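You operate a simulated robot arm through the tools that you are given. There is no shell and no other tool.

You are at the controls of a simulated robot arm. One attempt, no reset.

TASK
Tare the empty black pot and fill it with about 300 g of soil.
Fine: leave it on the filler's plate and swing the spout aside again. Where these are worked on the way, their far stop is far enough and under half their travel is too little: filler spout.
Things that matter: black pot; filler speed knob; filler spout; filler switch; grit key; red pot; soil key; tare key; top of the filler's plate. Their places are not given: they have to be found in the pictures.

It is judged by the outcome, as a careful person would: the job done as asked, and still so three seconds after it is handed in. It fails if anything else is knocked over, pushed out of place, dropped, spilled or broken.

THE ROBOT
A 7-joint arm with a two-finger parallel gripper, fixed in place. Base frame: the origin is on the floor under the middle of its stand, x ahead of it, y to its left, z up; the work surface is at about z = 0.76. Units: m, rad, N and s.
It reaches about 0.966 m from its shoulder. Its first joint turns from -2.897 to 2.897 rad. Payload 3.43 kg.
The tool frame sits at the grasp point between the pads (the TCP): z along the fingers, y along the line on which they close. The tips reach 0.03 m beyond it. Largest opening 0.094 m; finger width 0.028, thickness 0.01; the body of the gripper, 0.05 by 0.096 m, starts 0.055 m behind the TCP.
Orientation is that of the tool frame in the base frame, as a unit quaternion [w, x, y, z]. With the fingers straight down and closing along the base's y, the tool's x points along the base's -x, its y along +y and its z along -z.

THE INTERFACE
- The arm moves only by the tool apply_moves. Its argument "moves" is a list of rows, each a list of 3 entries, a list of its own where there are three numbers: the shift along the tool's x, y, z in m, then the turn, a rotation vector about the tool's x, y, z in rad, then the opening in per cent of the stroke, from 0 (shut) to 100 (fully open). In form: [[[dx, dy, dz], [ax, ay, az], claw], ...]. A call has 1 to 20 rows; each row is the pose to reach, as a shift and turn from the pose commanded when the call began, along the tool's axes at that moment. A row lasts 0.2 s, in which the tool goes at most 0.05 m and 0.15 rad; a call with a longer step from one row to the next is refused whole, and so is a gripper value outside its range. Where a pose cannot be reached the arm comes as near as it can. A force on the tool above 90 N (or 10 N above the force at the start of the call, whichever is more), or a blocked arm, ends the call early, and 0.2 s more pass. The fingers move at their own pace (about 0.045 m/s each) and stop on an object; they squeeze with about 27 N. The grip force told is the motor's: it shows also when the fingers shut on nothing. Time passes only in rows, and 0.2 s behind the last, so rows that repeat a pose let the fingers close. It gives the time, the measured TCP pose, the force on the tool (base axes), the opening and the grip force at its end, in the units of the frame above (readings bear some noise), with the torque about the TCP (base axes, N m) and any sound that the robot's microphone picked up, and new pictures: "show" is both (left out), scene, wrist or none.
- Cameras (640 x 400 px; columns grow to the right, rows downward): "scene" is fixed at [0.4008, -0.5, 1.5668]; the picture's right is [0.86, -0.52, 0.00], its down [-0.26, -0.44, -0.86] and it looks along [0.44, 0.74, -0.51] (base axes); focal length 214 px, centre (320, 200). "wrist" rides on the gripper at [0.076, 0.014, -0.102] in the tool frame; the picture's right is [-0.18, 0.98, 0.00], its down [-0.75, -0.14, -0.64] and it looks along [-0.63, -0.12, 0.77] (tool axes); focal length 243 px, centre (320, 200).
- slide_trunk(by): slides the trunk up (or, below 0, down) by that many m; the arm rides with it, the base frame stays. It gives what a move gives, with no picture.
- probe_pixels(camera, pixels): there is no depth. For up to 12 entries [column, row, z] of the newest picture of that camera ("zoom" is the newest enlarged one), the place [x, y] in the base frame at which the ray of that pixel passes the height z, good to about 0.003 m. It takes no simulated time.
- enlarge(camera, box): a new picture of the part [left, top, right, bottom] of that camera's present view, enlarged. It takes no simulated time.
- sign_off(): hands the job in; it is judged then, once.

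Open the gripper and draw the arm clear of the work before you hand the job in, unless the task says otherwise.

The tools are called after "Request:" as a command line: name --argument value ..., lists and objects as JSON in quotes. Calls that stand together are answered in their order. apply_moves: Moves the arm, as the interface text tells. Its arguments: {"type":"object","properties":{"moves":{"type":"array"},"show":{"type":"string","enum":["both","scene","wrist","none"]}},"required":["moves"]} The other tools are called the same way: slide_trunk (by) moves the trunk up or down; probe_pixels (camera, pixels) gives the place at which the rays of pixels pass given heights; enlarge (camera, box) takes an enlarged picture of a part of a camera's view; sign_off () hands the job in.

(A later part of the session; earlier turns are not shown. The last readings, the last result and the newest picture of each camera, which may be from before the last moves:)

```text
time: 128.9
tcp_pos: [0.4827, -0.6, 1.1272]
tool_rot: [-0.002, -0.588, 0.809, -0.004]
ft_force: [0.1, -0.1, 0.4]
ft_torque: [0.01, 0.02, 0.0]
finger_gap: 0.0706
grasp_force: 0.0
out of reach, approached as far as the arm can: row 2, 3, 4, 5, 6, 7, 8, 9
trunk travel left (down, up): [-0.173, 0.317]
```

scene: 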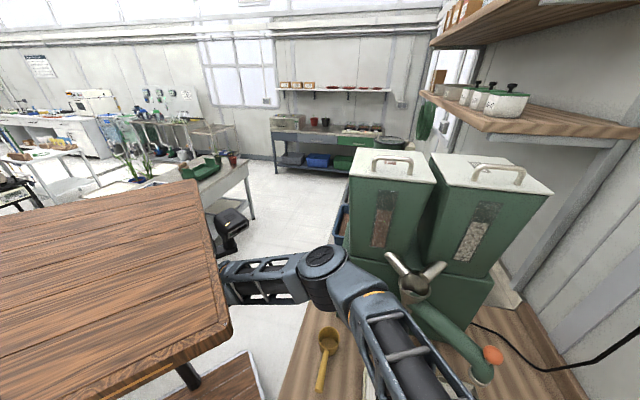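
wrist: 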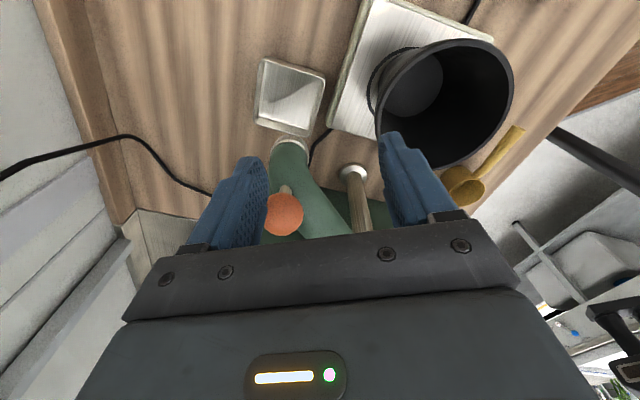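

The elbow is folded on its usual side again. This time I keep the arm well bent: I open the fingers fully, raise the trunk a little, and approach the knob with the tool leaning 10° so the wrist stays nearer and clear of the hopper corner.

Request:
slide_trunk --by 0.09

Request:
apply_moves --moves '[[[-0.003, -0.004, 0.001], [0, -0.003, 0], 80], [[-0.012, -0.016, 0.005], [0, -0.01, 0], 90], [[-0.026, -0.035, 0.0105], [0, -0.022, 0], 100], [[-0.042, -0.056, 0.017], [0, -0.036, 0], 100], [[-0.058, -0.078, 0.0235], [0, -0.05, 0], 100], [[-0.074, -0.0995, 0.03], [0, -0.064, 0], 100], [[-0.09, -0.121, 0.0365], [0, -0.078, 0], 100], [[-0.106, -0.1425, 0.043], [0, -0.092, 0], 100], [[-0.122, -0.164, 0.0495], [0, -0.105, 0], 100], [[-0.138, -0.1855, 0.056], [0, -0.119, 0], 100], [[-0.154, -0.2065, 0.0625], [0, -0.133, 0], 100], [[-0.17, -0.228, 0.069], [0, -0.147, 0], 100], [[-0.184, -0.247, 0.0745], [0, -0.159, 0], 100], [[-0.195, -0.2617, 0.079], [0, -0.168, 0], 100], [[-0.2015, -0.2705, 0.0815], [0, -0.174, 0], 100], [[-0.2033, -0.2728, 0.082], [0, -0.175, 0], 100], [[-0.2033, -0.2728, 0.082], [0, -0.175, 0], 100]]'

```text
time: 130.2
tcp_pos: [0.4842, -0.6004, 1.217]
tool_rot: [0.0, -0.588, 0.809, -0.005]
ft_force: [-0.1, 0.8, -0.8]
ft_torque: [0.01, -0.02, 0.0]
finger_gap: 0.0706
grasp_force: 0.1
trunk travel left (down, up): [-0.263, 0.227]
```

```text
time: 133.8
tcp_pos: [0.805, -0.4905, 1.1336]
tool_rot: [0.069, -0.585, 0.806, 0.048]
ft_force: [-0.1, -0.3, -0.1]
ft_torque: [0.02, -0.01, 0.02]
finger_gap: 0.094
grasp_force: 0.0
trunk travel left (down, up): [-0.263, 0.227]
```

scene: 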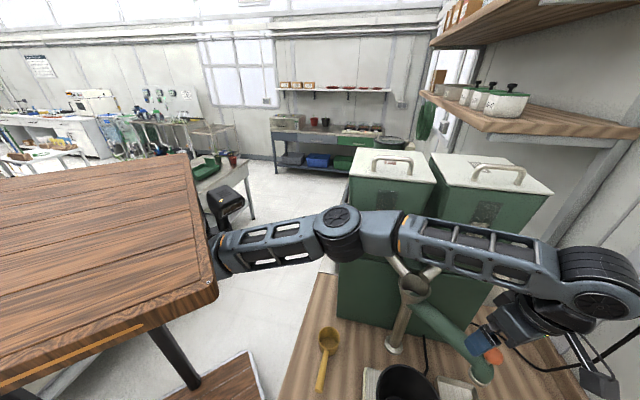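
wrist: 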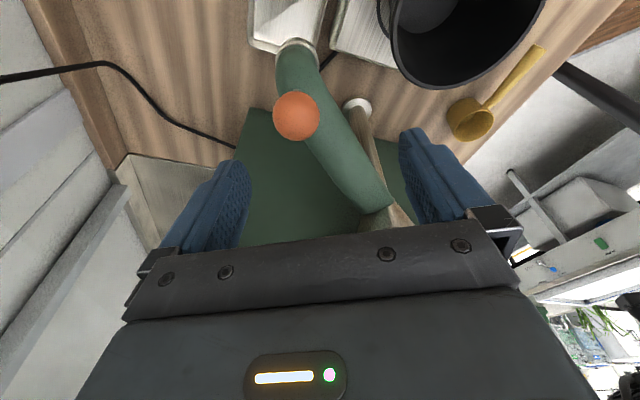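

Reached without any limit. The knob (296,116) will lie between the open fingers when I come straight down; I lower the trunk 0.06 m.

Request:
slide_trunk --by -0.06

Request:
apply_moves --moves '[[[0, 0, 0], [0, 0, 0], 100]]'

```text
time: 134.8
tcp_pos: [0.8048, -0.4923, 1.0731]
tool_rot: [0.069, -0.586, 0.806, 0.048]
ft_force: [0.5, 0.3, -0.3]
ft_torque: [0.0, 0.01, 0.01]
finger_gap: 0.0937
grasp_force: 0.0
trunk travel left (down, up): [-0.203, 0.287]
```

```text
time: 135.2
tcp_pos: [0.8047, -0.4915, 1.0732]
tool_rot: [0.07, -0.586, 0.806, 0.048]
ft_force: [-0.1, -0.1, 0.4]
ft_torque: [0.03, 0.02, 0.01]
finger_gap: 0.0941
grasp_force: 0.0
trunk travel left (down, up): [-0.203, 0.287]
```

scene: 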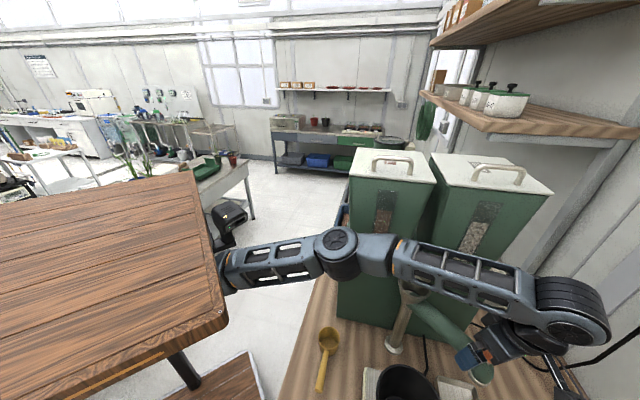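
wrist: 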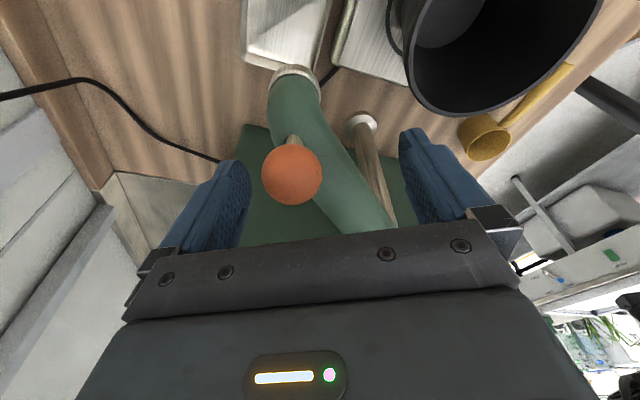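

The knob lies between the fingers at (292,175), i.e. (0.820,−0.497,1.06). I push it along the arc again, leaning the tool a bit more as it comes in; first half.

Request:
apply_moves --moves '[[[0.0004, 0.004, 0], [0, 0, 0], 100], [[0.0012, 0.011, -0.0002], [0, -0.005, 0], 100], [[0.003, 0.02, -0.0006], [0, -0.015, 0], 100], [[0.0055, 0.028, -0.001], [0, -0.028, 0], 100], [[0.0085, 0.0365, -0.0015], [0, -0.042, 0], 100], [[0.0117, 0.0481, -0.0021], [0, -0.06, 0], 100], [[0.0147, 0.064, -0.0026], [0, -0.09, 0], 100], [[0.0162, 0.0801, -0.0029], [0, -0.12, 0], 100], [[0.0163, 0.0964, -0.0029], [0, -0.15, 0], 100], [[0.0163, 0.0964, -0.0029], [0, -0.15, 0], 100]]'

```text
time: 137.4
tcp_pos: [0.7092, -0.4768, 1.0747]
tool_rot: [0.13, -0.581, 0.798, 0.091]
ft_force: [-0.5, -0.1, 0.1]
ft_torque: [0.02, 0.01, -0.01]
finger_gap: 0.094
grasp_force: 0.0
trunk travel left (down, up): [-0.203, 0.287]
```

scene: 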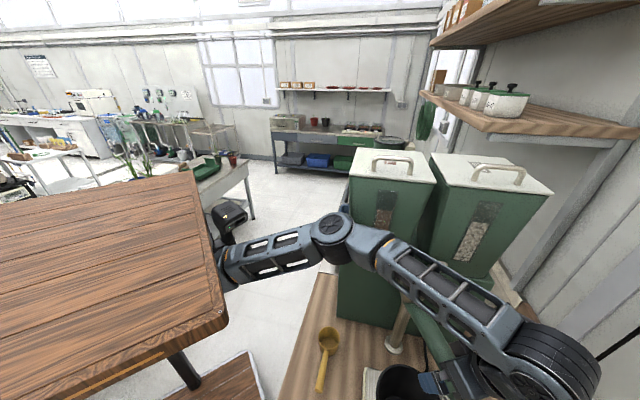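
wrist: 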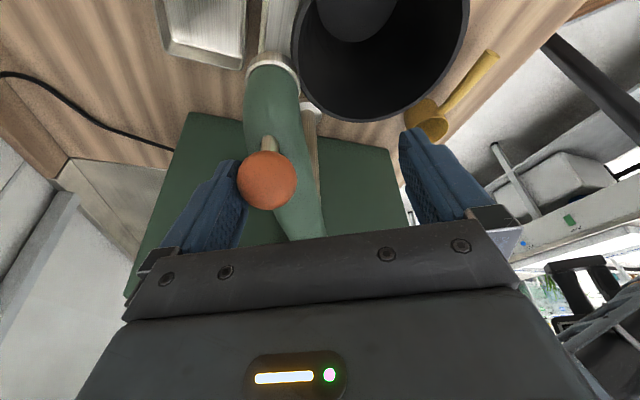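

The spout is swinging: the knob is carried by the far finger and the outlet (270,62) nears the pot. I continue along the arc.

Request:
apply_moves --moves '[[[-0.0001, 0.006, 0], [0, -0.01, 0], 100], [[-0.0003, 0.0172, 0], [0, -0.035, 0], 100], [[-0.0014, 0.025, 0.0004], [0, -0.05, 0], 100], [[-0.0028, 0.0332, 0.0008], [0, -0.07, 0], 100], [[-0.0046, 0.041, 0.0013], [0, -0.09, 0], 100], [[-0.0067, 0.0489, 0.0019], [0, -0.11, 0], 100], [[-0.0067, 0.0489, 0.0019], [0, -0.11, 0], 100]]'

```text
time: 139.0
tcp_pos: [0.6648, -0.4557, 1.0741]
tool_rot: [0.174, -0.574, 0.791, 0.123]
ft_force: [-0.4, 0.2, 0.1]
ft_torque: [-0.01, 0.04, 0.01]
finger_gap: 0.0939
grasp_force: 0.0
trunk travel left (down, up): [-0.203, 0.287]
```

scene: 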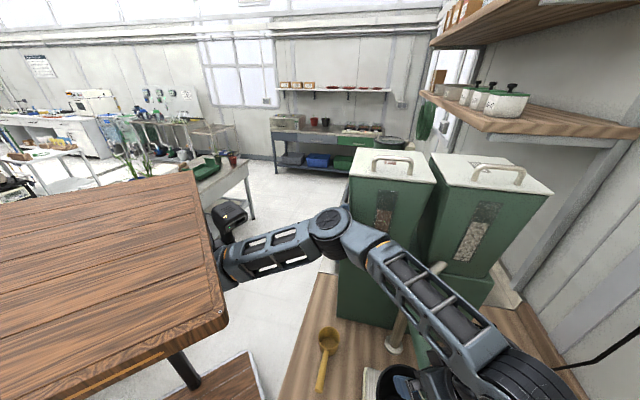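
wrist: 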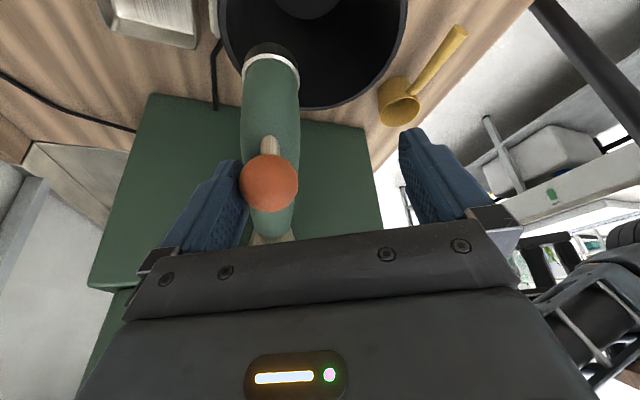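

The outlet is at the pot's rim now (270,58). I push the last part of the arc, leaning a little more to keep the elbow off the hopper.

Request:
apply_moves --moves '[[[-0.002, 0.006, 0.001], [0, -0.04, 0], 100], [[-0.0055, 0.0156, 0.0024], [0, -0.1, 0], 100], [[-0.0085, 0.023, 0.0038], [0, -0.16, 0], 100], [[-0.0116, 0.0303, 0.0052], [0, -0.21, 0], 100], [[-0.0116, 0.0303, 0.0052], [0, -0.21, 0], 100]]'

```text
time: 140.2
tcp_pos: [0.6438, -0.4358, 1.0721]
tool_rot: [0.258, -0.561, 0.766, 0.18]
ft_force: [58.9, -35.9, 16.3]
ft_torque: [-1.08, -1.11, -1.0]
finger_gap: 0.0939
grasp_force: 0.1
trunk travel left (down, up): [-0.203, 0.287]
```

scene: 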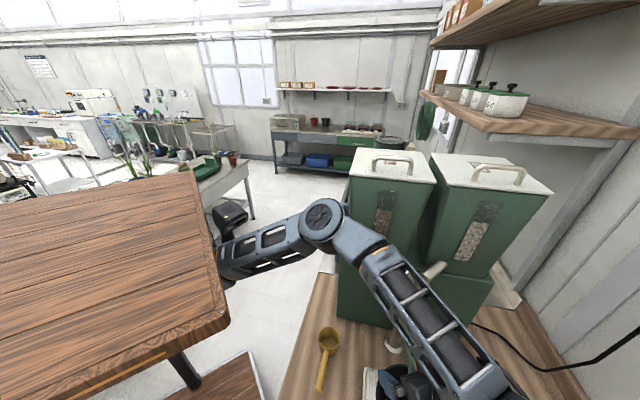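
wrist: 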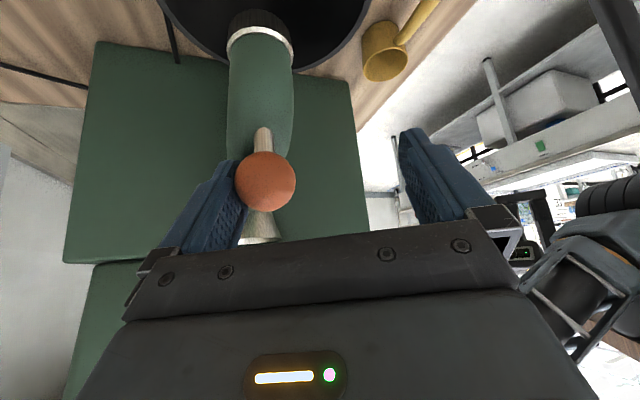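

The spout has met its far stop (59 N) with the outlet over the pot ((262,42) inside the rim). I back off to release the pressure.

Request:
apply_moves --moves '[[[0, -0.004, 0], [0, 0, 0], 100], [[0, -0.01, 0], [0, 0, 0], 100], [[0, -0.016, 0], [0, 0, 0], 100], [[0, -0.016, 0], [0, 0, 0], 100]]'

```text
time: 141.2
tcp_pos: [0.6527, -0.4387, 1.0728]
tool_rot: [0.256, -0.559, 0.767, 0.183]
ft_force: [0.7, 0.1, 0.8]
ft_torque: [-0.03, 0.0, -0.02]
finger_gap: 0.0942
grasp_force: 0.0
trunk travel left (down, up): [-0.203, 0.287]
```

scene: 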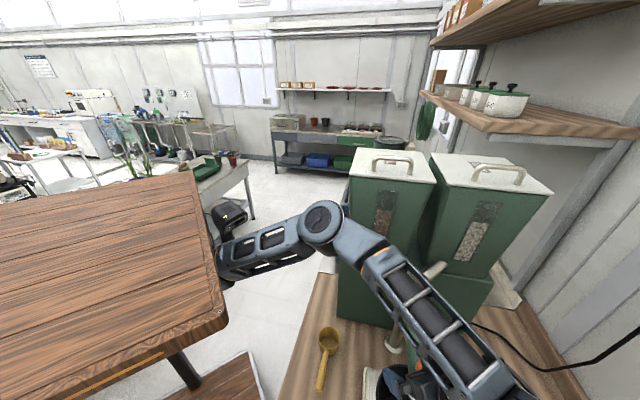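
wrist: 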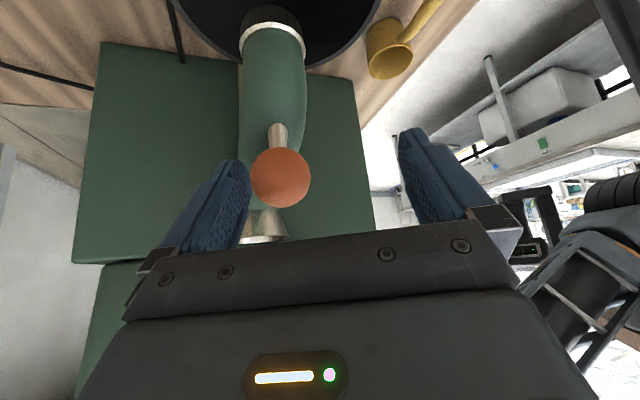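

The knob is free of the finger, and the spout stays over the pot. I withdraw along the finger axis, away from the hopper.

Request:
apply_moves --moves '[[[0, 0, -0.006], [0, 0, 0], 100], [[0, 0, -0.02], [0, 0, 0], 100], [[0, 0, -0.04], [0, 0, 0], 100], [[0, 0, -0.06], [0, 0, 0], 100], [[0, 0, -0.08], [0, 0, 0], 100], [[0, 0, -0.096], [0, 0, 0], 100], [[0, 0, -0.105], [0, 0, 0], 100], [[0, 0, -0.105], [0, 0, 0], 100]]'

```text
time: 143.2
tcp_pos: [0.6514, -0.5207, 1.0885]
tool_rot: [0.25, -0.551, 0.768, 0.208]
ft_force: [-0.3, -0.4, 1.0]
ft_torque: [-0.03, 0.05, 0.0]
finger_gap: 0.0939
grasp_force: 0.1
out of reach, approached as far as the arm can: row 3, 4, 5, 6, 7, 8
trunk travel left (down, up): [-0.203, 0.287]
stopped in row 8: the arm was blocked; the commanded pose is now the measured one
```

scene: 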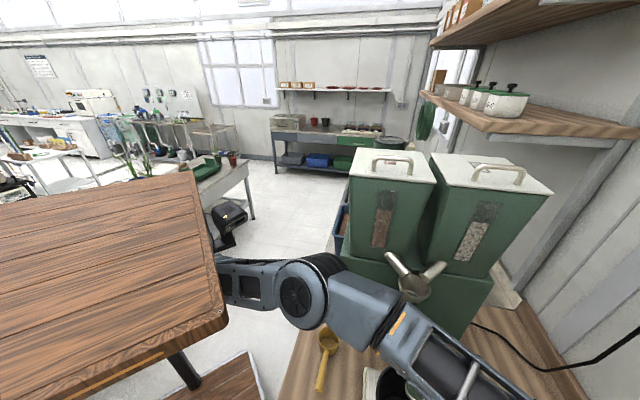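
wrist: 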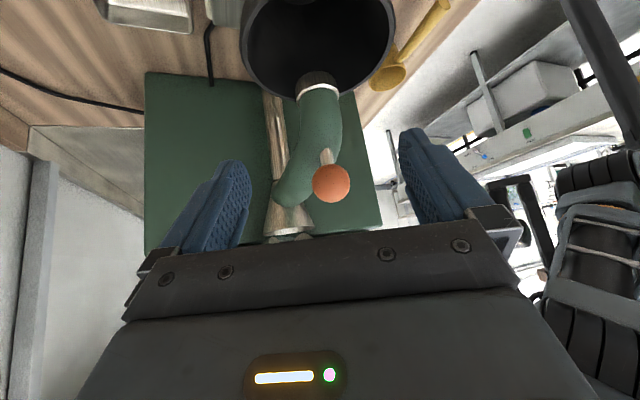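

The arm has rolled its elbow upward and stopped there, clear of everything; the spout still stands over the pot. I bring the tool upright to yaw +45° and away toward the panel, slowly, closing the fingers.

Request:
apply_moves --moves '[[[0.0006, 0.0015, -0.0015], [0.003, 0.0096, 0.0066], 100], [[0.0023, 0.006, -0.0062], [0.0119, 0.0383, 0.0265], 90], [[0.0054, 0.014, -0.0144], [0.0277, 0.0893, 0.0619], 75], [[0.0093, 0.024, -0.0246], [0.0476, 0.1532, 0.1061], 60], [[0.0135, 0.035, -0.0359], [0.0694, 0.2234, 0.1547], 45], [[0.0178, 0.046, -0.0472], [0.0912, 0.2936, 0.2034], 30], [[0.022, 0.0569, -0.0584], [0.113, 0.3638, 0.252], 15], [[0.0263, 0.0679, -0.0697], [0.1348, 0.434, 0.3006], 0], [[0.0305, 0.0789, -0.081], [0.1566, 0.5042, 0.3493], 0], [[0.0344, 0.0889, -0.0912], [0.1764, 0.568, 0.3935], 0], [[0.0371, 0.0959, -0.0984], [0.1903, 0.6127, 0.4244], 0], [[0.0386, 0.0999, -0.1025], [0.1982, 0.6382, 0.4421], 0], [[0.0386, 0.0999, -0.1025], [0.1982, 0.6382, 0.4421], 0]]'

```text
time: 146.0
tcp_pos: [0.5304, -0.5785, 1.1541]
tool_rot: [0.001, -0.382, 0.924, -0.003]
ft_force: [-0.6, -0.1, 0.0]
ft_torque: [-0.03, -0.03, 0.03]
finger_gap: 0.0002
grasp_force: 26.8
trunk travel left (down, up): [-0.203, 0.287]
```

scene: 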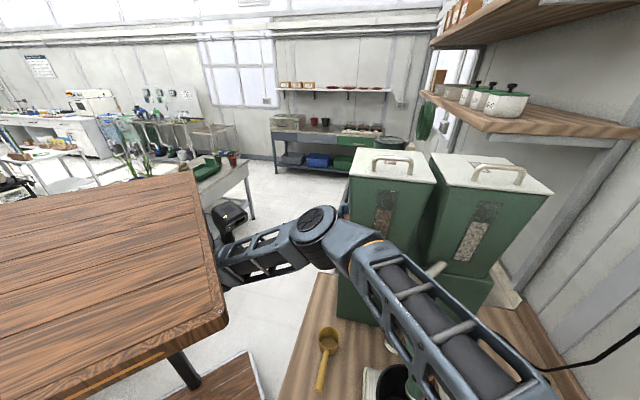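
wrist: 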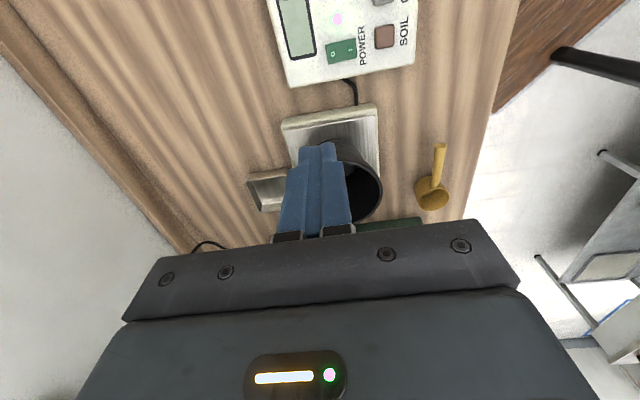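

Upright and clear. I check in the scene picture that the outlet really stands over the pot.

Request:
enlarge --camera "scene" --box '[340, 260, 500, 400]'

Request:
enlarge --camera "wrist" --box '[240, 80, 440, 240]'

```text
2.86 times, centred on (420, 330) of scene
```

zoom: 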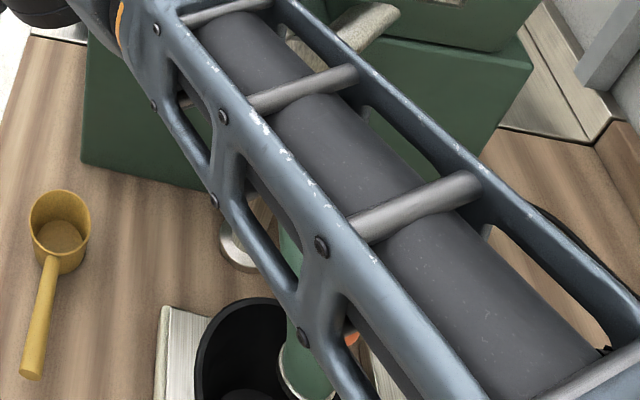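

```text
2.50 times, centred on (340, 160) of wrist
```

zoom: 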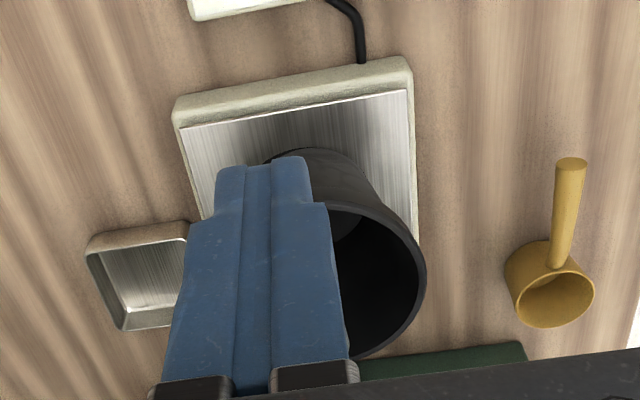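

From the scene ray the outlet is near (0.68,−0.45). I probe the pot rim in the wrist view to confirm the pot's centre.

Request:
probe_pixels --camera "wrist" --pixels '[[382, 194, 0.933], [358, 222, 0.933], [380, 170, 0.933], [297, 128, 0.813], [375, 112, 0.813], [344, 137, 0.813], [284, 130, 0.81], [372, 104, 0.81]]'

Request:
probe_pixels --camera "scene" --pixels '[[377, 382, 0.933], [416, 395, 0.955], [400, 366, 0.933]]'

```text
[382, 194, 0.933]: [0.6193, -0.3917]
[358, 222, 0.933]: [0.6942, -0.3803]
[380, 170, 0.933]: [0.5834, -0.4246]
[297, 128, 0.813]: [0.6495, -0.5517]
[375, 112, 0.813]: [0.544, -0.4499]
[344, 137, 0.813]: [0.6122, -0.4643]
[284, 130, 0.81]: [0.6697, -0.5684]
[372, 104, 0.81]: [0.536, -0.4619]
```

```text
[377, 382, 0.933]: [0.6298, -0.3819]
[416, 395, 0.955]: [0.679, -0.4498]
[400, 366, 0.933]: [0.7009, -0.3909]
```

The pot's centre is (0.657,−0.447), so the outlet is within about 2 cm of it, well inside the rim. I lower the trunk and go over to the SOIL key.

Request:
slide_trunk --by -0.19

Request:
apply_moves --moves '[[[0.0005, 0.005, 0], [0, 0, 0], 0], [[0.002, 0.02, 0], [0, 0, 0], 0], [[0.004, 0.042, 0], [0, 0, 0], 0], [[0.0065, 0.065, 0], [0, 0, 0], 0], [[0.0088, 0.088, 0], [0, 0, 0], 0], [[0.01, 0.1, 0], [0, 0, 0], 0], [[0.0105, 0.1046, 0], [0, 0, 0], 0], [[0.0105, 0.1046, 0], [0, 0, 0], 0]]'

```text
time: 148.1
tcp_pos: [0.529, -0.5775, 0.9644]
tool_rot: [0.001, -0.382, 0.924, -0.002]
ft_force: [-0.7, 1.0, 0.7]
ft_torque: [0.0, 0.02, -0.03]
finger_gap: 0.0001
grasp_force: 27.1
trunk travel left (down, up): [-0.013, 0.477]
```

```text
time: 149.8
tcp_pos: [0.4473, -0.5112, 0.9597]
tool_rot: [-0.003, -0.382, 0.924, 0.001]
ft_force: [-0.7, 0.2, -0.1]
ft_torque: [0.02, -0.02, 0.0]
finger_gap: 0.0
grasp_force: 27.1
trunk travel left (down, up): [-0.013, 0.477]
```

scene: 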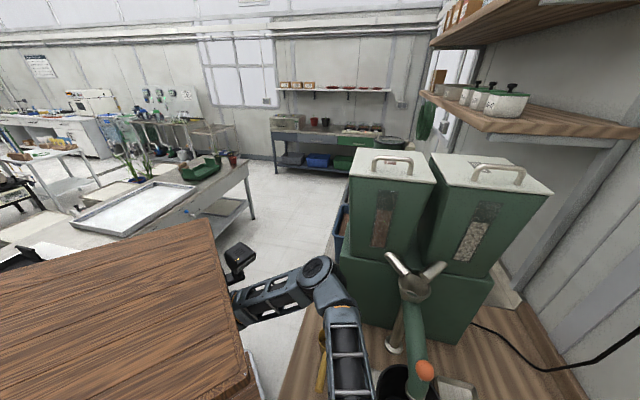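
wrist: 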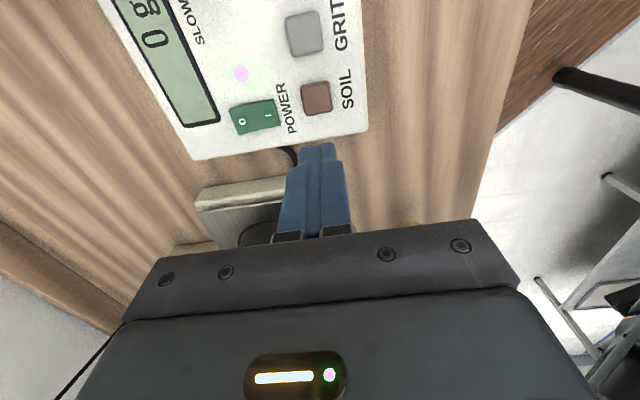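

The display "0 g" is readable at the upper left, SOIL key at (316,97), 4 mm to the left of my landing point. I come down to just above the key.

Request:
apply_moves --moves '[[[0, -0.001, 0.006], [0, 0, 0], 0], [[0, -0.003, 0.022], [0, 0, 0], 0], [[0, -0.004, 0.045], [0, 0, 0], 0], [[0, -0.004, 0.068], [0, 0, 0], 0], [[0, -0.004, 0.09], [0, 0, 0], 0], [[0, -0.004, 0.105], [0, 0, 0], 0], [[0, -0.004, 0.112], [0, 0, 0], 0], [[0, -0.004, 0.112], [0, 0, 0], 0]]' --show "wrist"

Request:
enlarge --camera "wrist" --box '[40, 0, 400, 240]'

```text
time: 151.7
tcp_pos: [0.45, -0.5141, 0.8504]
tool_rot: [0.001, -0.382, 0.924, -0.003]
ft_force: [0.5, 0.6, 0.3]
ft_torque: [-0.03, 0.01, -0.02]
finger_gap: 0.0
grasp_force: 27.3
trunk travel left (down, up): [-0.013, 0.477]
```

wrist: 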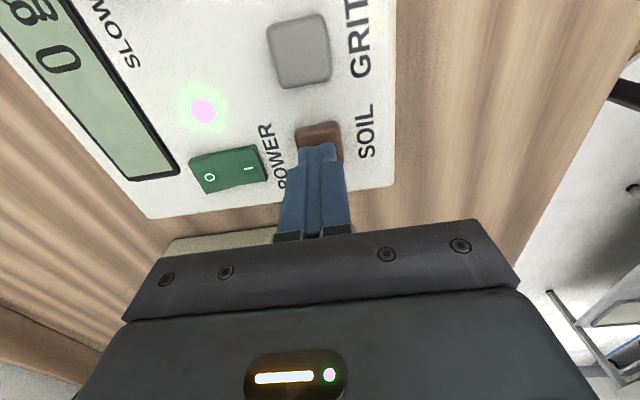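

```text
1.67 times, centred on (220, 120) of wrist
```

zoom: 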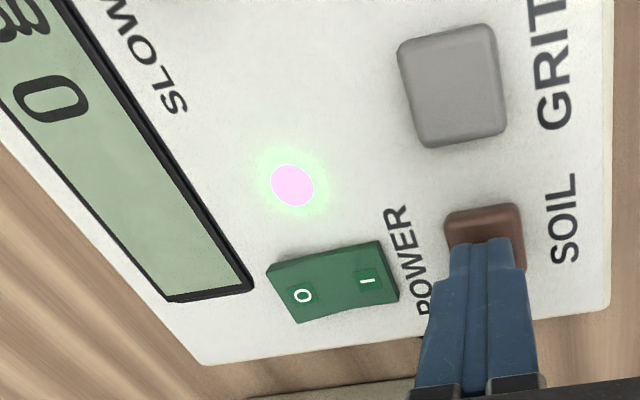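

The finger is centred over the SOIL key and the display stays in view. I give one short press to learn how the filler responds.

Request:
apply_moves --moves '[[[0, 0, 0.009], [0, 0, 0], 0], [[0, 0, 0.016], [0, 0, 0], 0], [[0, 0, 0.003], [0, 0, 0], 0], [[0, 0, 0.0], [0, 0, 0], 0]]' --show "wrist"

Request:
enlarge --camera "wrist" --box '[0, 0, 320, 200]'

```text
time: 152.7
tcp_pos: [0.4494, -0.5143, 0.8514]
tool_rot: [0.001, -0.382, 0.924, -0.002]
ft_force: [-0.3, -0.1, 0.2]
ft_torque: [-0.03, 0.0, 0.01]
finger_gap: 0.0
grasp_force: 26.9
trunk travel left (down, up): [-0.013, 0.477]
heard: click
```

wrist: 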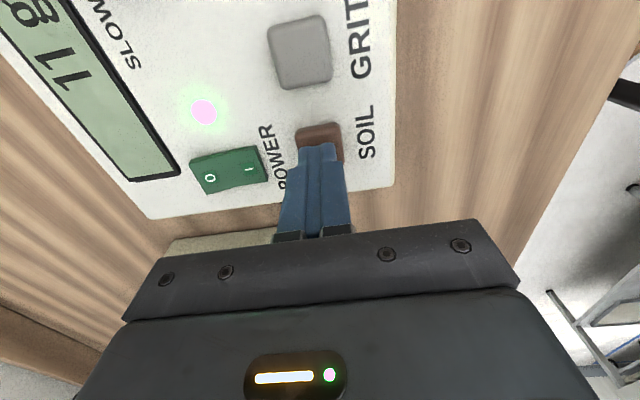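

```text
2.00 times, centred on (160, 100) of wrist
```

zoom: 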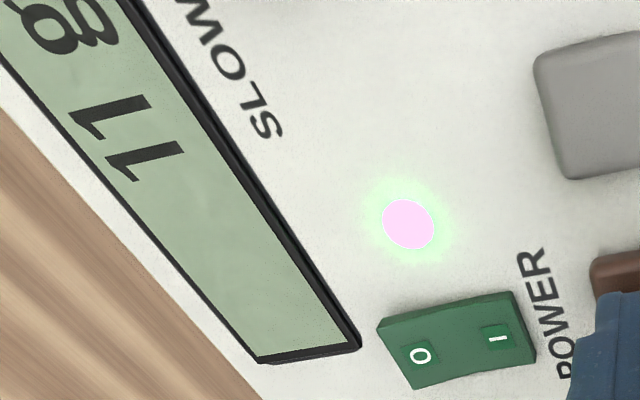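

It dispensed: the display reads 11 g after a click. I wait one row to see whether it keeps running or has stopped.

Request:
apply_moves --moves '[[[0, 0, 0], [0, 0, 0], 0]]' --show "wrist"

Request:
enlarge --camera "wrist" --box '[0, 0, 320, 200]'

```text
time: 153.1
tcp_pos: [0.4494, -0.5148, 0.8521]
tool_rot: [0.001, -0.383, 0.924, -0.002]
ft_force: [-0.3, 0.3, 0.1]
ft_torque: [-0.02, -0.03, 0.01]
finger_gap: 0.0
grasp_force: 27.0
trunk travel left (down, up): [-0.013, 0.477]
```

wrist: 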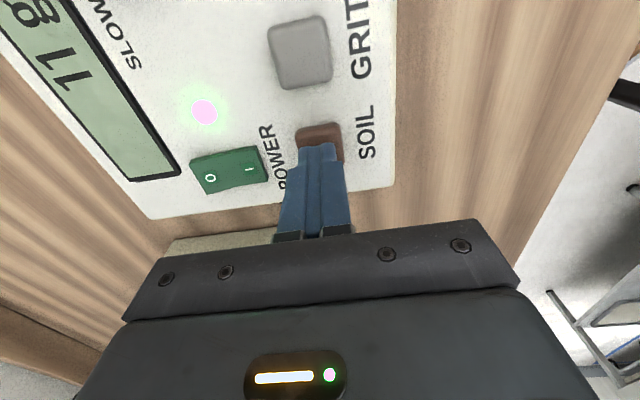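

```text
2.00 times, centred on (160, 100) of wrist
```

zoom: 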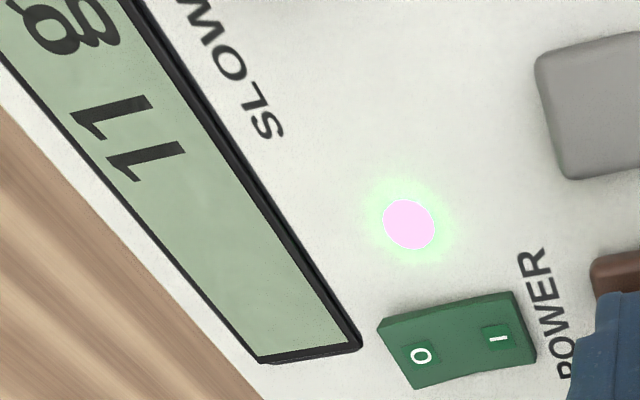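

Steady at 11 g, so it runs only while the key is held. I press again, 0.4 s longer, to measure the rate.

Request:
apply_moves --moves '[[[0, 0, 0.009], [0, 0, 0], 0], [[0, 0, 0.016], [0, 0, 0], 0], [[0, 0, 0.016], [0, 0, 0], 0], [[0, 0, 0.016], [0, 0, 0], 0], [[0, 0, 0.003], [0, 0, 0], 0], [[0, 0, 0], [0, 0, 0], 0]]' --show "wrist"

Request:
enlarge --camera "wrist" --box '[0, 0, 320, 200]'

```text
time: 154.4
tcp_pos: [0.4495, -0.5151, 0.8508]
tool_rot: [0.002, -0.382, 0.924, -0.002]
ft_force: [-0.1, -0.2, 0.9]
ft_torque: [0.0, 0.01, -0.01]
finger_gap: 0.0
grasp_force: 26.7
trunk travel left (down, up): [-0.013, 0.477]
heard: click
```

wrist: 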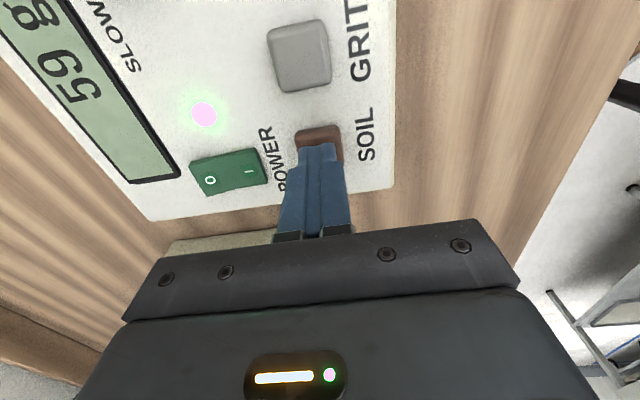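

```text
2.00 times, centred on (160, 100) of wrist
```

zoom: 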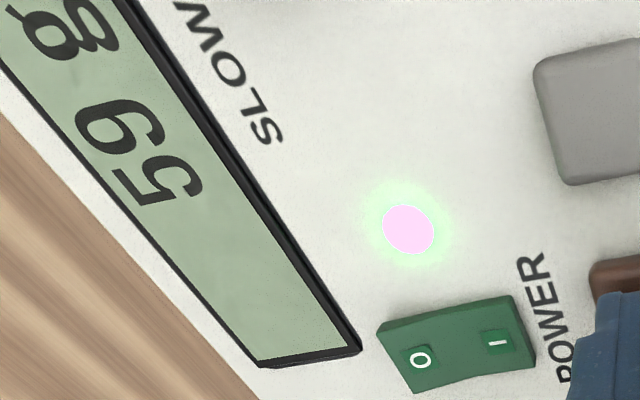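

Display reads 59 g, so the flow is about 93 g/s while held (≈18.5 g per row, 11 g for the minimum press). I hold for 9 extra rows, expecting about 236 g.

Request:
apply_moves --moves '[[[0, 0, 0.009], [0, 0, 0], 0], [[0, 0, 0.016], [0, 0, 0], 0], [[0, 0, 0.016], [0, 0, 0], 0], [[0, 0, 0.016], [0, 0, 0], 0], [[0, 0, 0.016], [0, 0, 0], 0], [[0, 0, 0.016], [0, 0, 0], 0], [[0, 0, 0.016], [0, 0, 0], 0], [[0, 0, 0.016], [0, 0, 0], 0], [[0, 0, 0.016], [0, 0, 0], 0], [[0, 0, 0.016], [0, 0, 0], 0], [[0, 0, 0.016], [0, 0, 0], 0], [[0, 0, 0.003], [0, 0, 0], 0], [[0, 0, 0], [0, 0, 0], 0]]' --show "both"

Request:
enlarge --camera "wrist" --box '[0, 0, 320, 200]'

```text
time: 157.2
tcp_pos: [0.452, -0.5133, 0.8519]
tool_rot: [0.001, -0.383, 0.924, -0.002]
ft_force: [-0.1, 0.3, 0.0]
ft_torque: [0.0, -0.01, -0.01]
finger_gap: 0.0
grasp_force: 27.0
trunk travel left (down, up): [-0.013, 0.477]
heard: click
```

scene: 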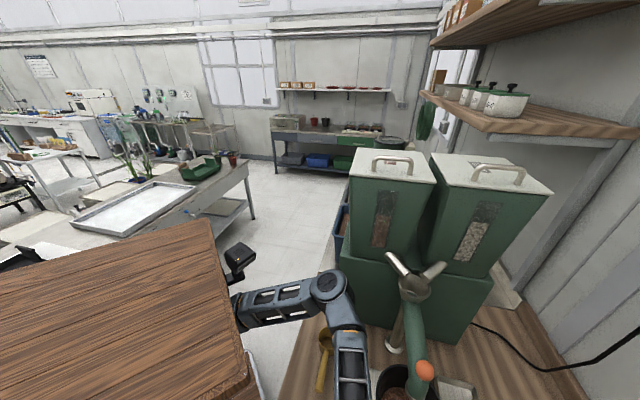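
wrist: 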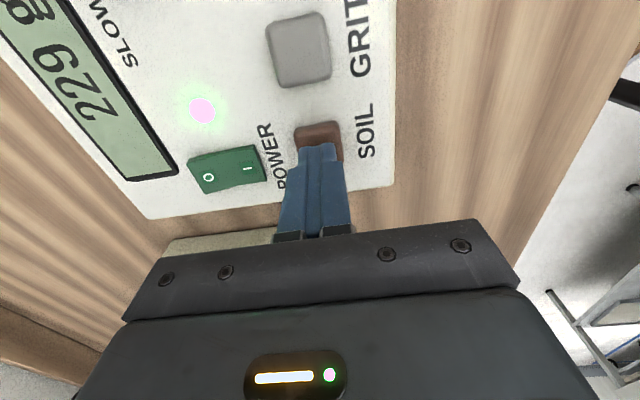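

```text
2.00 times, centred on (160, 100) of wrist
```

zoom: 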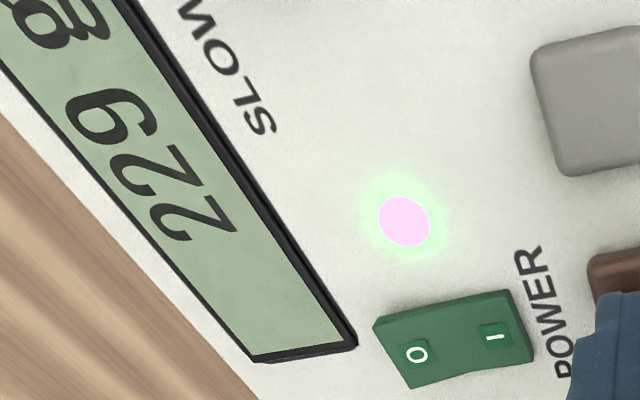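

229 g now (≈17.7 g per row). I press for 3 extra rows, expecting about 293 g.

Request:
apply_moves --moves '[[[0, 0, 0.009], [0, 0, 0], 0], [[0, 0, 0.016], [0, 0, 0], 0], [[0, 0, 0.016], [0, 0, 0], 0], [[0, 0, 0.016], [0, 0, 0], 0], [[0, 0, 0.016], [0, 0, 0], 0], [[0, 0, 0.003], [0, 0, 0], 0], [[0, 0, 0], [0, 0, 0], 0], [[0, 0, 0], [0, 0, 0], 0]]' --show "wrist"

Request:
enlarge --camera "wrist" --box '[0, 0, 320, 200]'

```text
time: 159.1
tcp_pos: [0.4516, -0.513, 0.8507]
tool_rot: [0.001, -0.383, 0.924, -0.002]
ft_force: [-0.6, -0.7, 0.0]
ft_torque: [0.0, -0.02, 0.02]
finger_gap: 0.0
grasp_force: 26.6
trunk travel left (down, up): [-0.013, 0.477]
heard: click
```

wrist: 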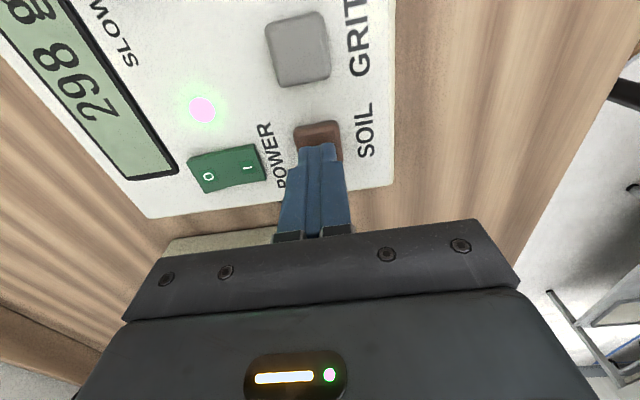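

```text
2.00 times, centred on (160, 100) of wrist
```

zoom: 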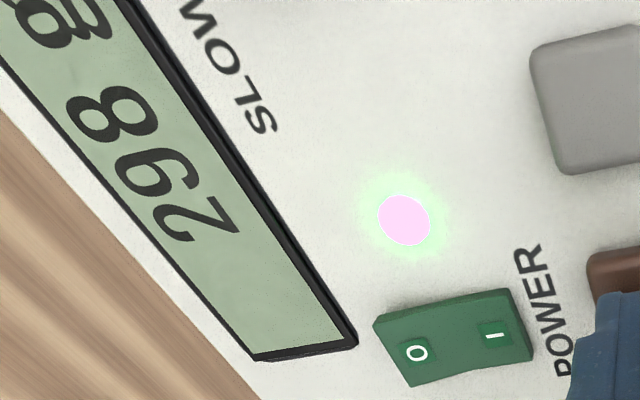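

298 g: that is the amount asked for. I lift off the key and raise the trunk, next to swing the spout aside again.

Request:
apply_moves --moves '[[[0, 0, -0.008], [0, 0, 0], 0], [[0, 0, -0.025], [0, 0, 0], 0], [[0, 0, -0.048], [0, 0, 0], 0], [[0, 0, -0.07], [0, 0, 0], 0], [[0, 0, -0.088], [0, 0, 0], 0], [[0, 0, -0.096], [0, 0, 0], 0], [[0, 0, -0.096], [0, 0, 0], 0]]' --show "wrist"

Request:
slide_trunk --by 0.19

```text
time: 160.7
tcp_pos: [0.4505, -0.5136, 0.9481]
tool_rot: [0.001, -0.384, 0.923, -0.003]
ft_force: [0.7, 0.1, -0.4]
ft_torque: [0.02, 0.0, -0.01]
finger_gap: 0.0001
grasp_force: 26.9
trunk travel left (down, up): [-0.013, 0.477]
```

wrist: 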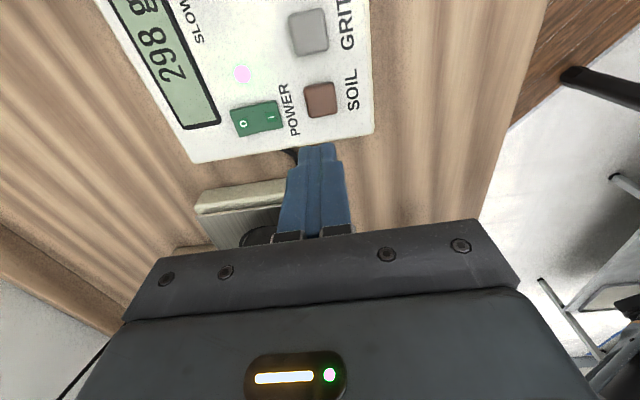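

```text
time: 162.7
tcp_pos: [0.4507, -0.5143, 1.1375]
tool_rot: [0.001, -0.383, 0.924, -0.002]
ft_force: [0.7, -0.2, 0.4]
ft_torque: [-0.01, 0.01, -0.02]
finger_gap: 0.0
grasp_force: 27.1
trunk travel left (down, up): [-0.203, 0.287]
```

I move out beside the pot with the tool turned to yaw +72° and leaning 15°, the same attitude that worked for the inward swing, fingers closed.

Request:
apply_moves --moves '[[[-0.0013, -0.0029, 0.0008], [-0.0012, -0.0051, -0.0094], 0], [[-0.0053, -0.0116, 0.003], [-0.0049, -0.0206, -0.0375], 0], [[-0.0132, -0.029, 0.0075], [-0.0123, -0.0514, -0.0936], 0], [[-0.0232, -0.0508, 0.0131], [-0.0216, -0.09, -0.1639], 0], [[-0.0338, -0.074, 0.0191], [-0.0315, -0.1311, -0.2388], 0], [[-0.0444, -0.0972, 0.0251], [-0.0413, -0.1723, -0.3137], 0], [[-0.0543, -0.1189, 0.0308], [-0.0506, -0.2108, -0.3839], 0], [[-0.0622, -0.1363, 0.0353], [-0.058, -0.2417, -0.4401], 0], [[-0.0662, -0.145, 0.0375], [-0.0617, -0.2571, -0.4682], 0], [[-0.0662, -0.145, 0.0375], [-0.0617, -0.2571, -0.4682], 0]]'

```text
time: 164.9
tcp_pos: [0.6012, -0.5701, 1.1008]
tool_rot: [0.106, -0.583, 0.802, 0.075]
ft_force: [0.1, 0.7, -0.6]
ft_torque: [0.02, -0.02, 0.03]
finger_gap: 0.0
grasp_force: 27.0
trunk travel left (down, up): [-0.203, 0.287]
```

scene: 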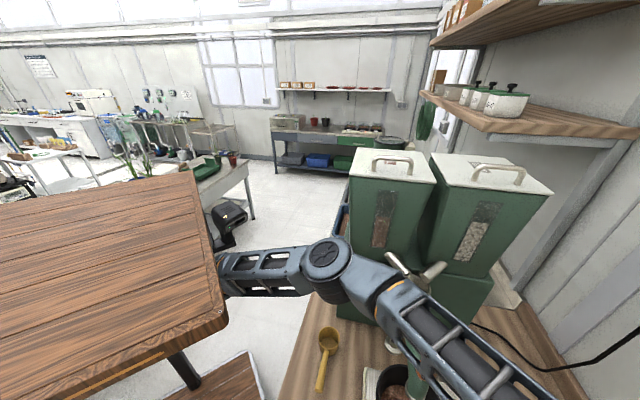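
wrist: 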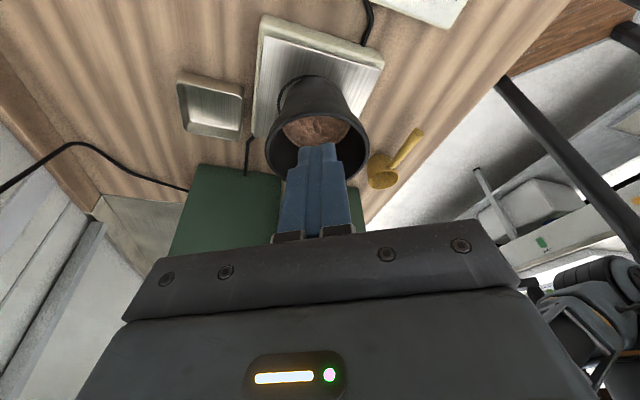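

The soil shows in the pot. I slide the closed fingers in on the near side of the orange knob, leaning to 34°.

Request:
apply_moves --moves '[[[-0.0026, 0.0002, 0.0012], [0, -0.0066, 0], 0], [[-0.013, 0.0011, 0.0061], [0, -0.033, 0], 0], [[-0.0313, 0.0025, 0.0147], [0, -0.0792, 0], 0], [[-0.0521, 0.0042, 0.0245], [0, -0.132, 0], 0], [[-0.073, 0.0059, 0.0343], [0, -0.1848, 0], 0], [[-0.0938, 0.0076, 0.0441], [0, -0.2376, 0], 0], [[-0.1121, 0.009, 0.0527], [0, -0.2838, 0], 0], [[-0.1251, 0.0101, 0.0588], [0, -0.3168, 0], 0], [[-0.1303, 0.0105, 0.0613], [0, -0.33, 0], 0], [[-0.1303, 0.0105, 0.0613], [0, -0.33, 0], 0]]'

```text
time: 167.1
tcp_pos: [0.6341, -0.4333, 1.0743]
tool_rot: [0.237, -0.563, 0.774, 0.169]
ft_force: [-0.3, -0.2, -0.5]
ft_torque: [0.02, 0.01, 0.06]
finger_gap: 0.0
grasp_force: 26.2
trunk travel left (down, up): [-0.203, 0.287]
```

scene: 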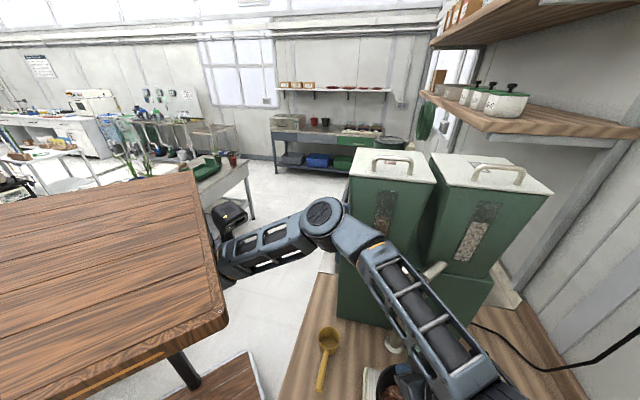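
wrist: 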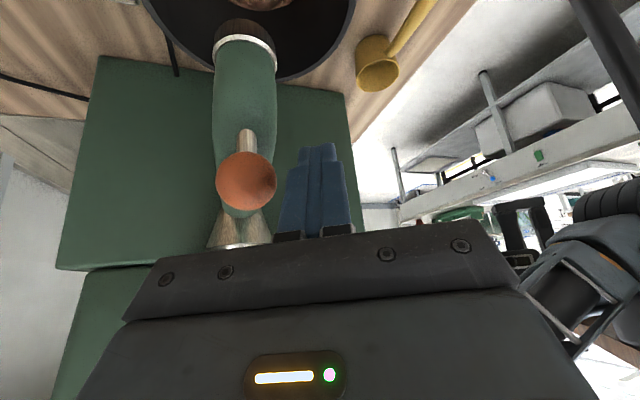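

The closed fingers are in place just right of the knob ((246,182), 13 mm gap). I push it outward along its arc, first half, lessening the lean as before.

Request:
apply_moves --moves '[[[-0.0001, -0.006, 0], [0, 0, 0], 0], [[-0.0002, -0.0122, 0.0002], [0, 0.01, 0], 0], [[0.0025, -0.019, -0.0015], [0, 0.03, 0], 0], [[0.0041, -0.024, -0.0026], [0, 0.045, 0], 0], [[0.0064, -0.0316, -0.0041], [0, 0.072, 0], 0], [[0.0086, -0.0392, -0.0056], [0, 0.1, 0], 0], [[0.0103, -0.047, -0.0067], [0, 0.128, 0], 0], [[0.012, -0.0548, -0.0077], [0, 0.155, 0], 0], [[0.0132, -0.0628, -0.0085], [0, 0.183, 0], 0], [[0.0143, -0.0708, -0.0092], [0, 0.21, 0], 0], [[0.0148, -0.0788, -0.0095], [0, 0.24, 0], 0], [[0.0153, -0.0868, -0.0098], [0, 0.27, 0], 0], [[0.0153, -0.0868, -0.0098], [0, 0.27, 0], 0]]'

```text
time: 169.9
tcp_pos: [0.712, -0.4769, 1.0747]
tool_rot: [0.13, -0.58, 0.799, 0.092]
ft_force: [0.4, 0.2, -0.2]
ft_torque: [0.0, 0.01, 0.0]
finger_gap: 0.0
grasp_force: 27.1
trunk travel left (down, up): [-0.203, 0.287]
```

scene: 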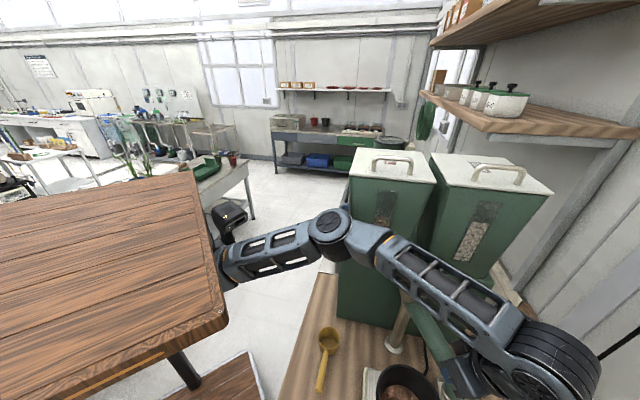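
wrist: 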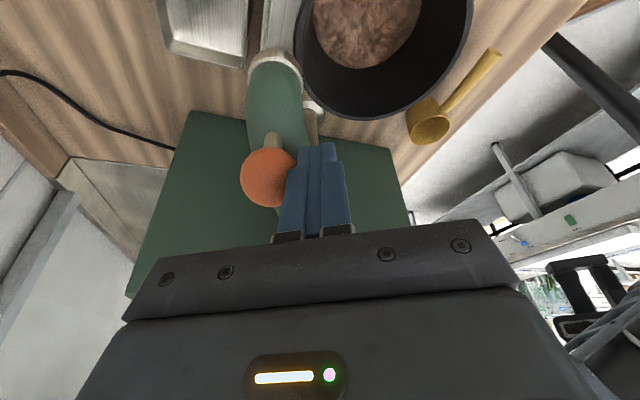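

The spout has left the pot and follows well. I push on to its parked position.

Request:
apply_moves --moves '[[[0.0003, -0.007, 0], [0, 0.01, 0], 0], [[0.0007, -0.0154, -0.0002], [0, 0.025, 0], 0], [[0, -0.0235, 0.0001], [0, 0.04, 0], 0], [[-0.0007, -0.0315, 0.0004], [0, 0.055, 0], 0], [[-0.002, -0.0395, 0.0009], [0, 0.07, 0], 0], [[-0.0036, -0.0474, 0.0014], [0, 0.085, 0], 0], [[-0.0055, -0.055, 0.0021], [0, 0.1, 0], 0], [[-0.0076, -0.0629, 0.0028], [0, 0.115, 0], 0], [[-0.0102, -0.0705, 0.0037], [0, 0.13, 0], 0], [[-0.013, -0.078, 0.0046], [0, 0.145, 0], 0], [[-0.0141, -0.081, 0.005], [0, 0.15, 0], 0], [[-0.0141, -0.081, 0.005], [0, 0.15, 0], 0]]'

```text
time: 172.5
tcp_pos: [0.7942, -0.4864, 1.0762]
tool_rot: [0.07, -0.586, 0.806, 0.047]
ft_force: [0.2, 0.0, 0.1]
ft_torque: [-0.02, -0.01, 0.0]
finger_gap: 0.0
grasp_force: 27.1
trunk travel left (down, up): [-0.203, 0.287]
```

scene: 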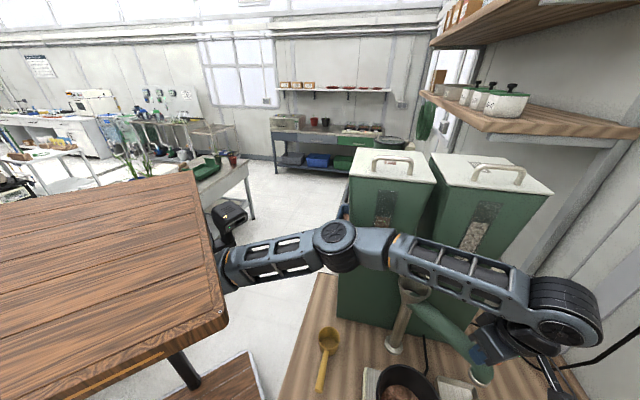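
wrist: 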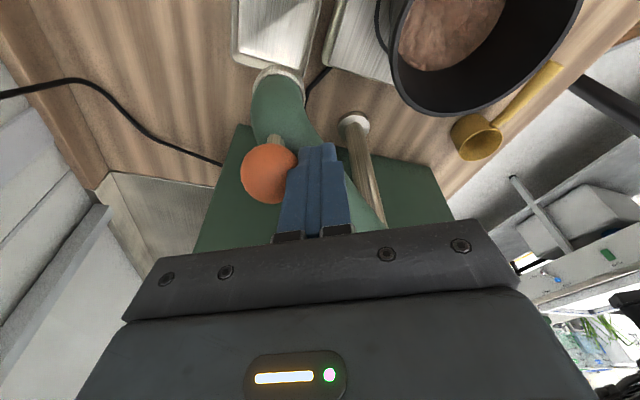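

The spout is back at its original parked place (knob at (0.822,−0.497)). I back the fingers off it, then raise clear.

Request:
apply_moves --moves '[[[0, 0.004, 0], [0, 0, 0], 0], [[0, 0.012, 0], [0, 0, 0], 0], [[0, 0.02, 0], [0, 0, 0], 0], [[0, 0.025, 0], [0, 0, 0], 0], [[0, 0.025, 0], [0, 0, 0], 0]]' --show "wrist"

Request:
slide_trunk --by 0.07

```text
time: 173.7
tcp_pos: [0.7686, -0.479, 1.077]
tool_rot: [0.07, -0.586, 0.806, 0.047]
ft_force: [-1.1, -0.6, -0.3]
ft_torque: [0.01, -0.01, 0.0]
finger_gap: 0.0
grasp_force: 27.1
trunk travel left (down, up): [-0.203, 0.287]
```

wrist: 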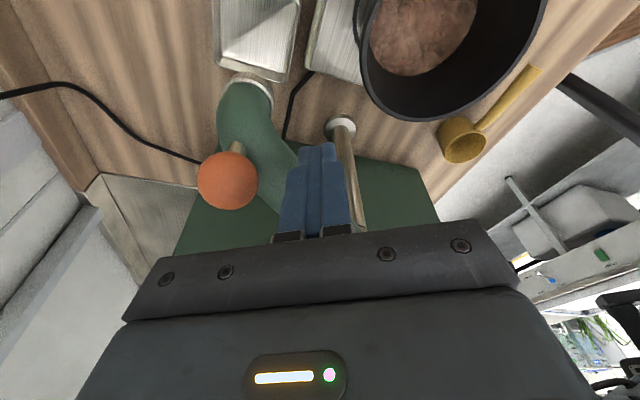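

```text
time: 174.8
tcp_pos: [0.768, -0.4802, 1.1464]
tool_rot: [0.07, -0.586, 0.806, 0.047]
ft_force: [0.1, -0.2, -0.1]
ft_torque: [-0.02, -0.03, 0.01]
finger_gap: 0.0
grasp_force: 27.4
trunk travel left (down, up): [-0.273, 0.217]
```

Clear of the spout. I draw the arm back over the panel side, level it and open the gripper on the way.

Request:
apply_moves --moves '[[[0.0019, 0.0024, -0.0008], [0, 0.002, 0], 0], [[0.0096, 0.0118, -0.0042], [0, 0.009, 0], 0], [[0.021, 0.026, -0.0093], [0, 0.019, 0], 0], [[0.0354, 0.0438, -0.0157], [0, 0.032, 0], 0], [[0.0507, 0.0628, -0.0224], [0, 0.046, 0], 0], [[0.066, 0.0817, -0.0292], [0, 0.06, 0], 0], [[0.0813, 0.1006, -0.036], [0, 0.074, 0], 20], [[0.0966, 0.1196, -0.0427], [0, 0.088, 0], 40], [[0.1119, 0.1385, -0.0495], [0, 0.102, 0], 60], [[0.1272, 0.1575, -0.0563], [0, 0.116, 0], 80], [[0.1425, 0.1764, -0.063], [0, 0.13, 0], 100], [[0.1578, 0.1954, -0.0698], [0, 0.144, 0], 100], [[0.1722, 0.2131, -0.0761], [0, 0.158, 0], 100], [[0.1837, 0.2273, -0.0812], [0, 0.168, 0], 100], [[0.1894, 0.2344, -0.0838], [0, 0.173, 0], 100], [[0.1913, 0.2368, -0.0846], [0, 0.175, 0], 100], [[0.1913, 0.2368, -0.0846], [0, 0.175, 0], 100]]'

```text
time: 178.4
tcp_pos: [0.4792, -0.5998, 1.197]
tool_rot: [-0.001, -0.588, 0.809, -0.003]
ft_force: [0.2, -0.3, 0.4]
ft_torque: [-0.02, -0.02, 0.0]
finger_gap: 0.094
grasp_force: 0.1
trunk travel left (down, up): [-0.273, 0.217]
```

scene: 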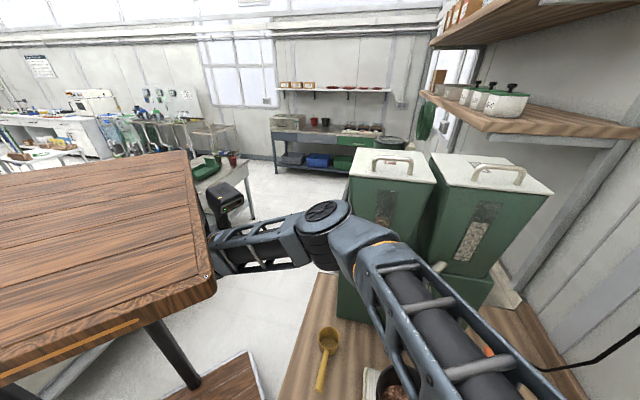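
wrist: 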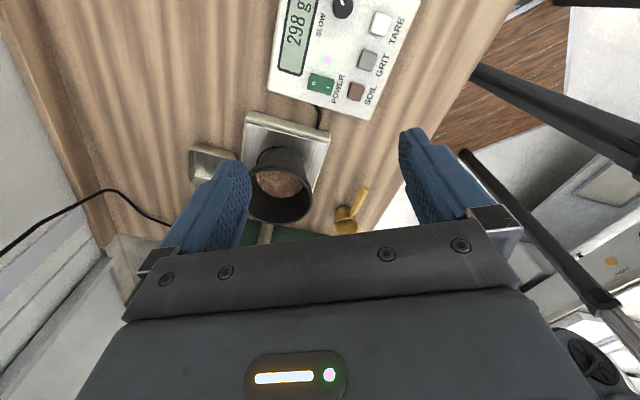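

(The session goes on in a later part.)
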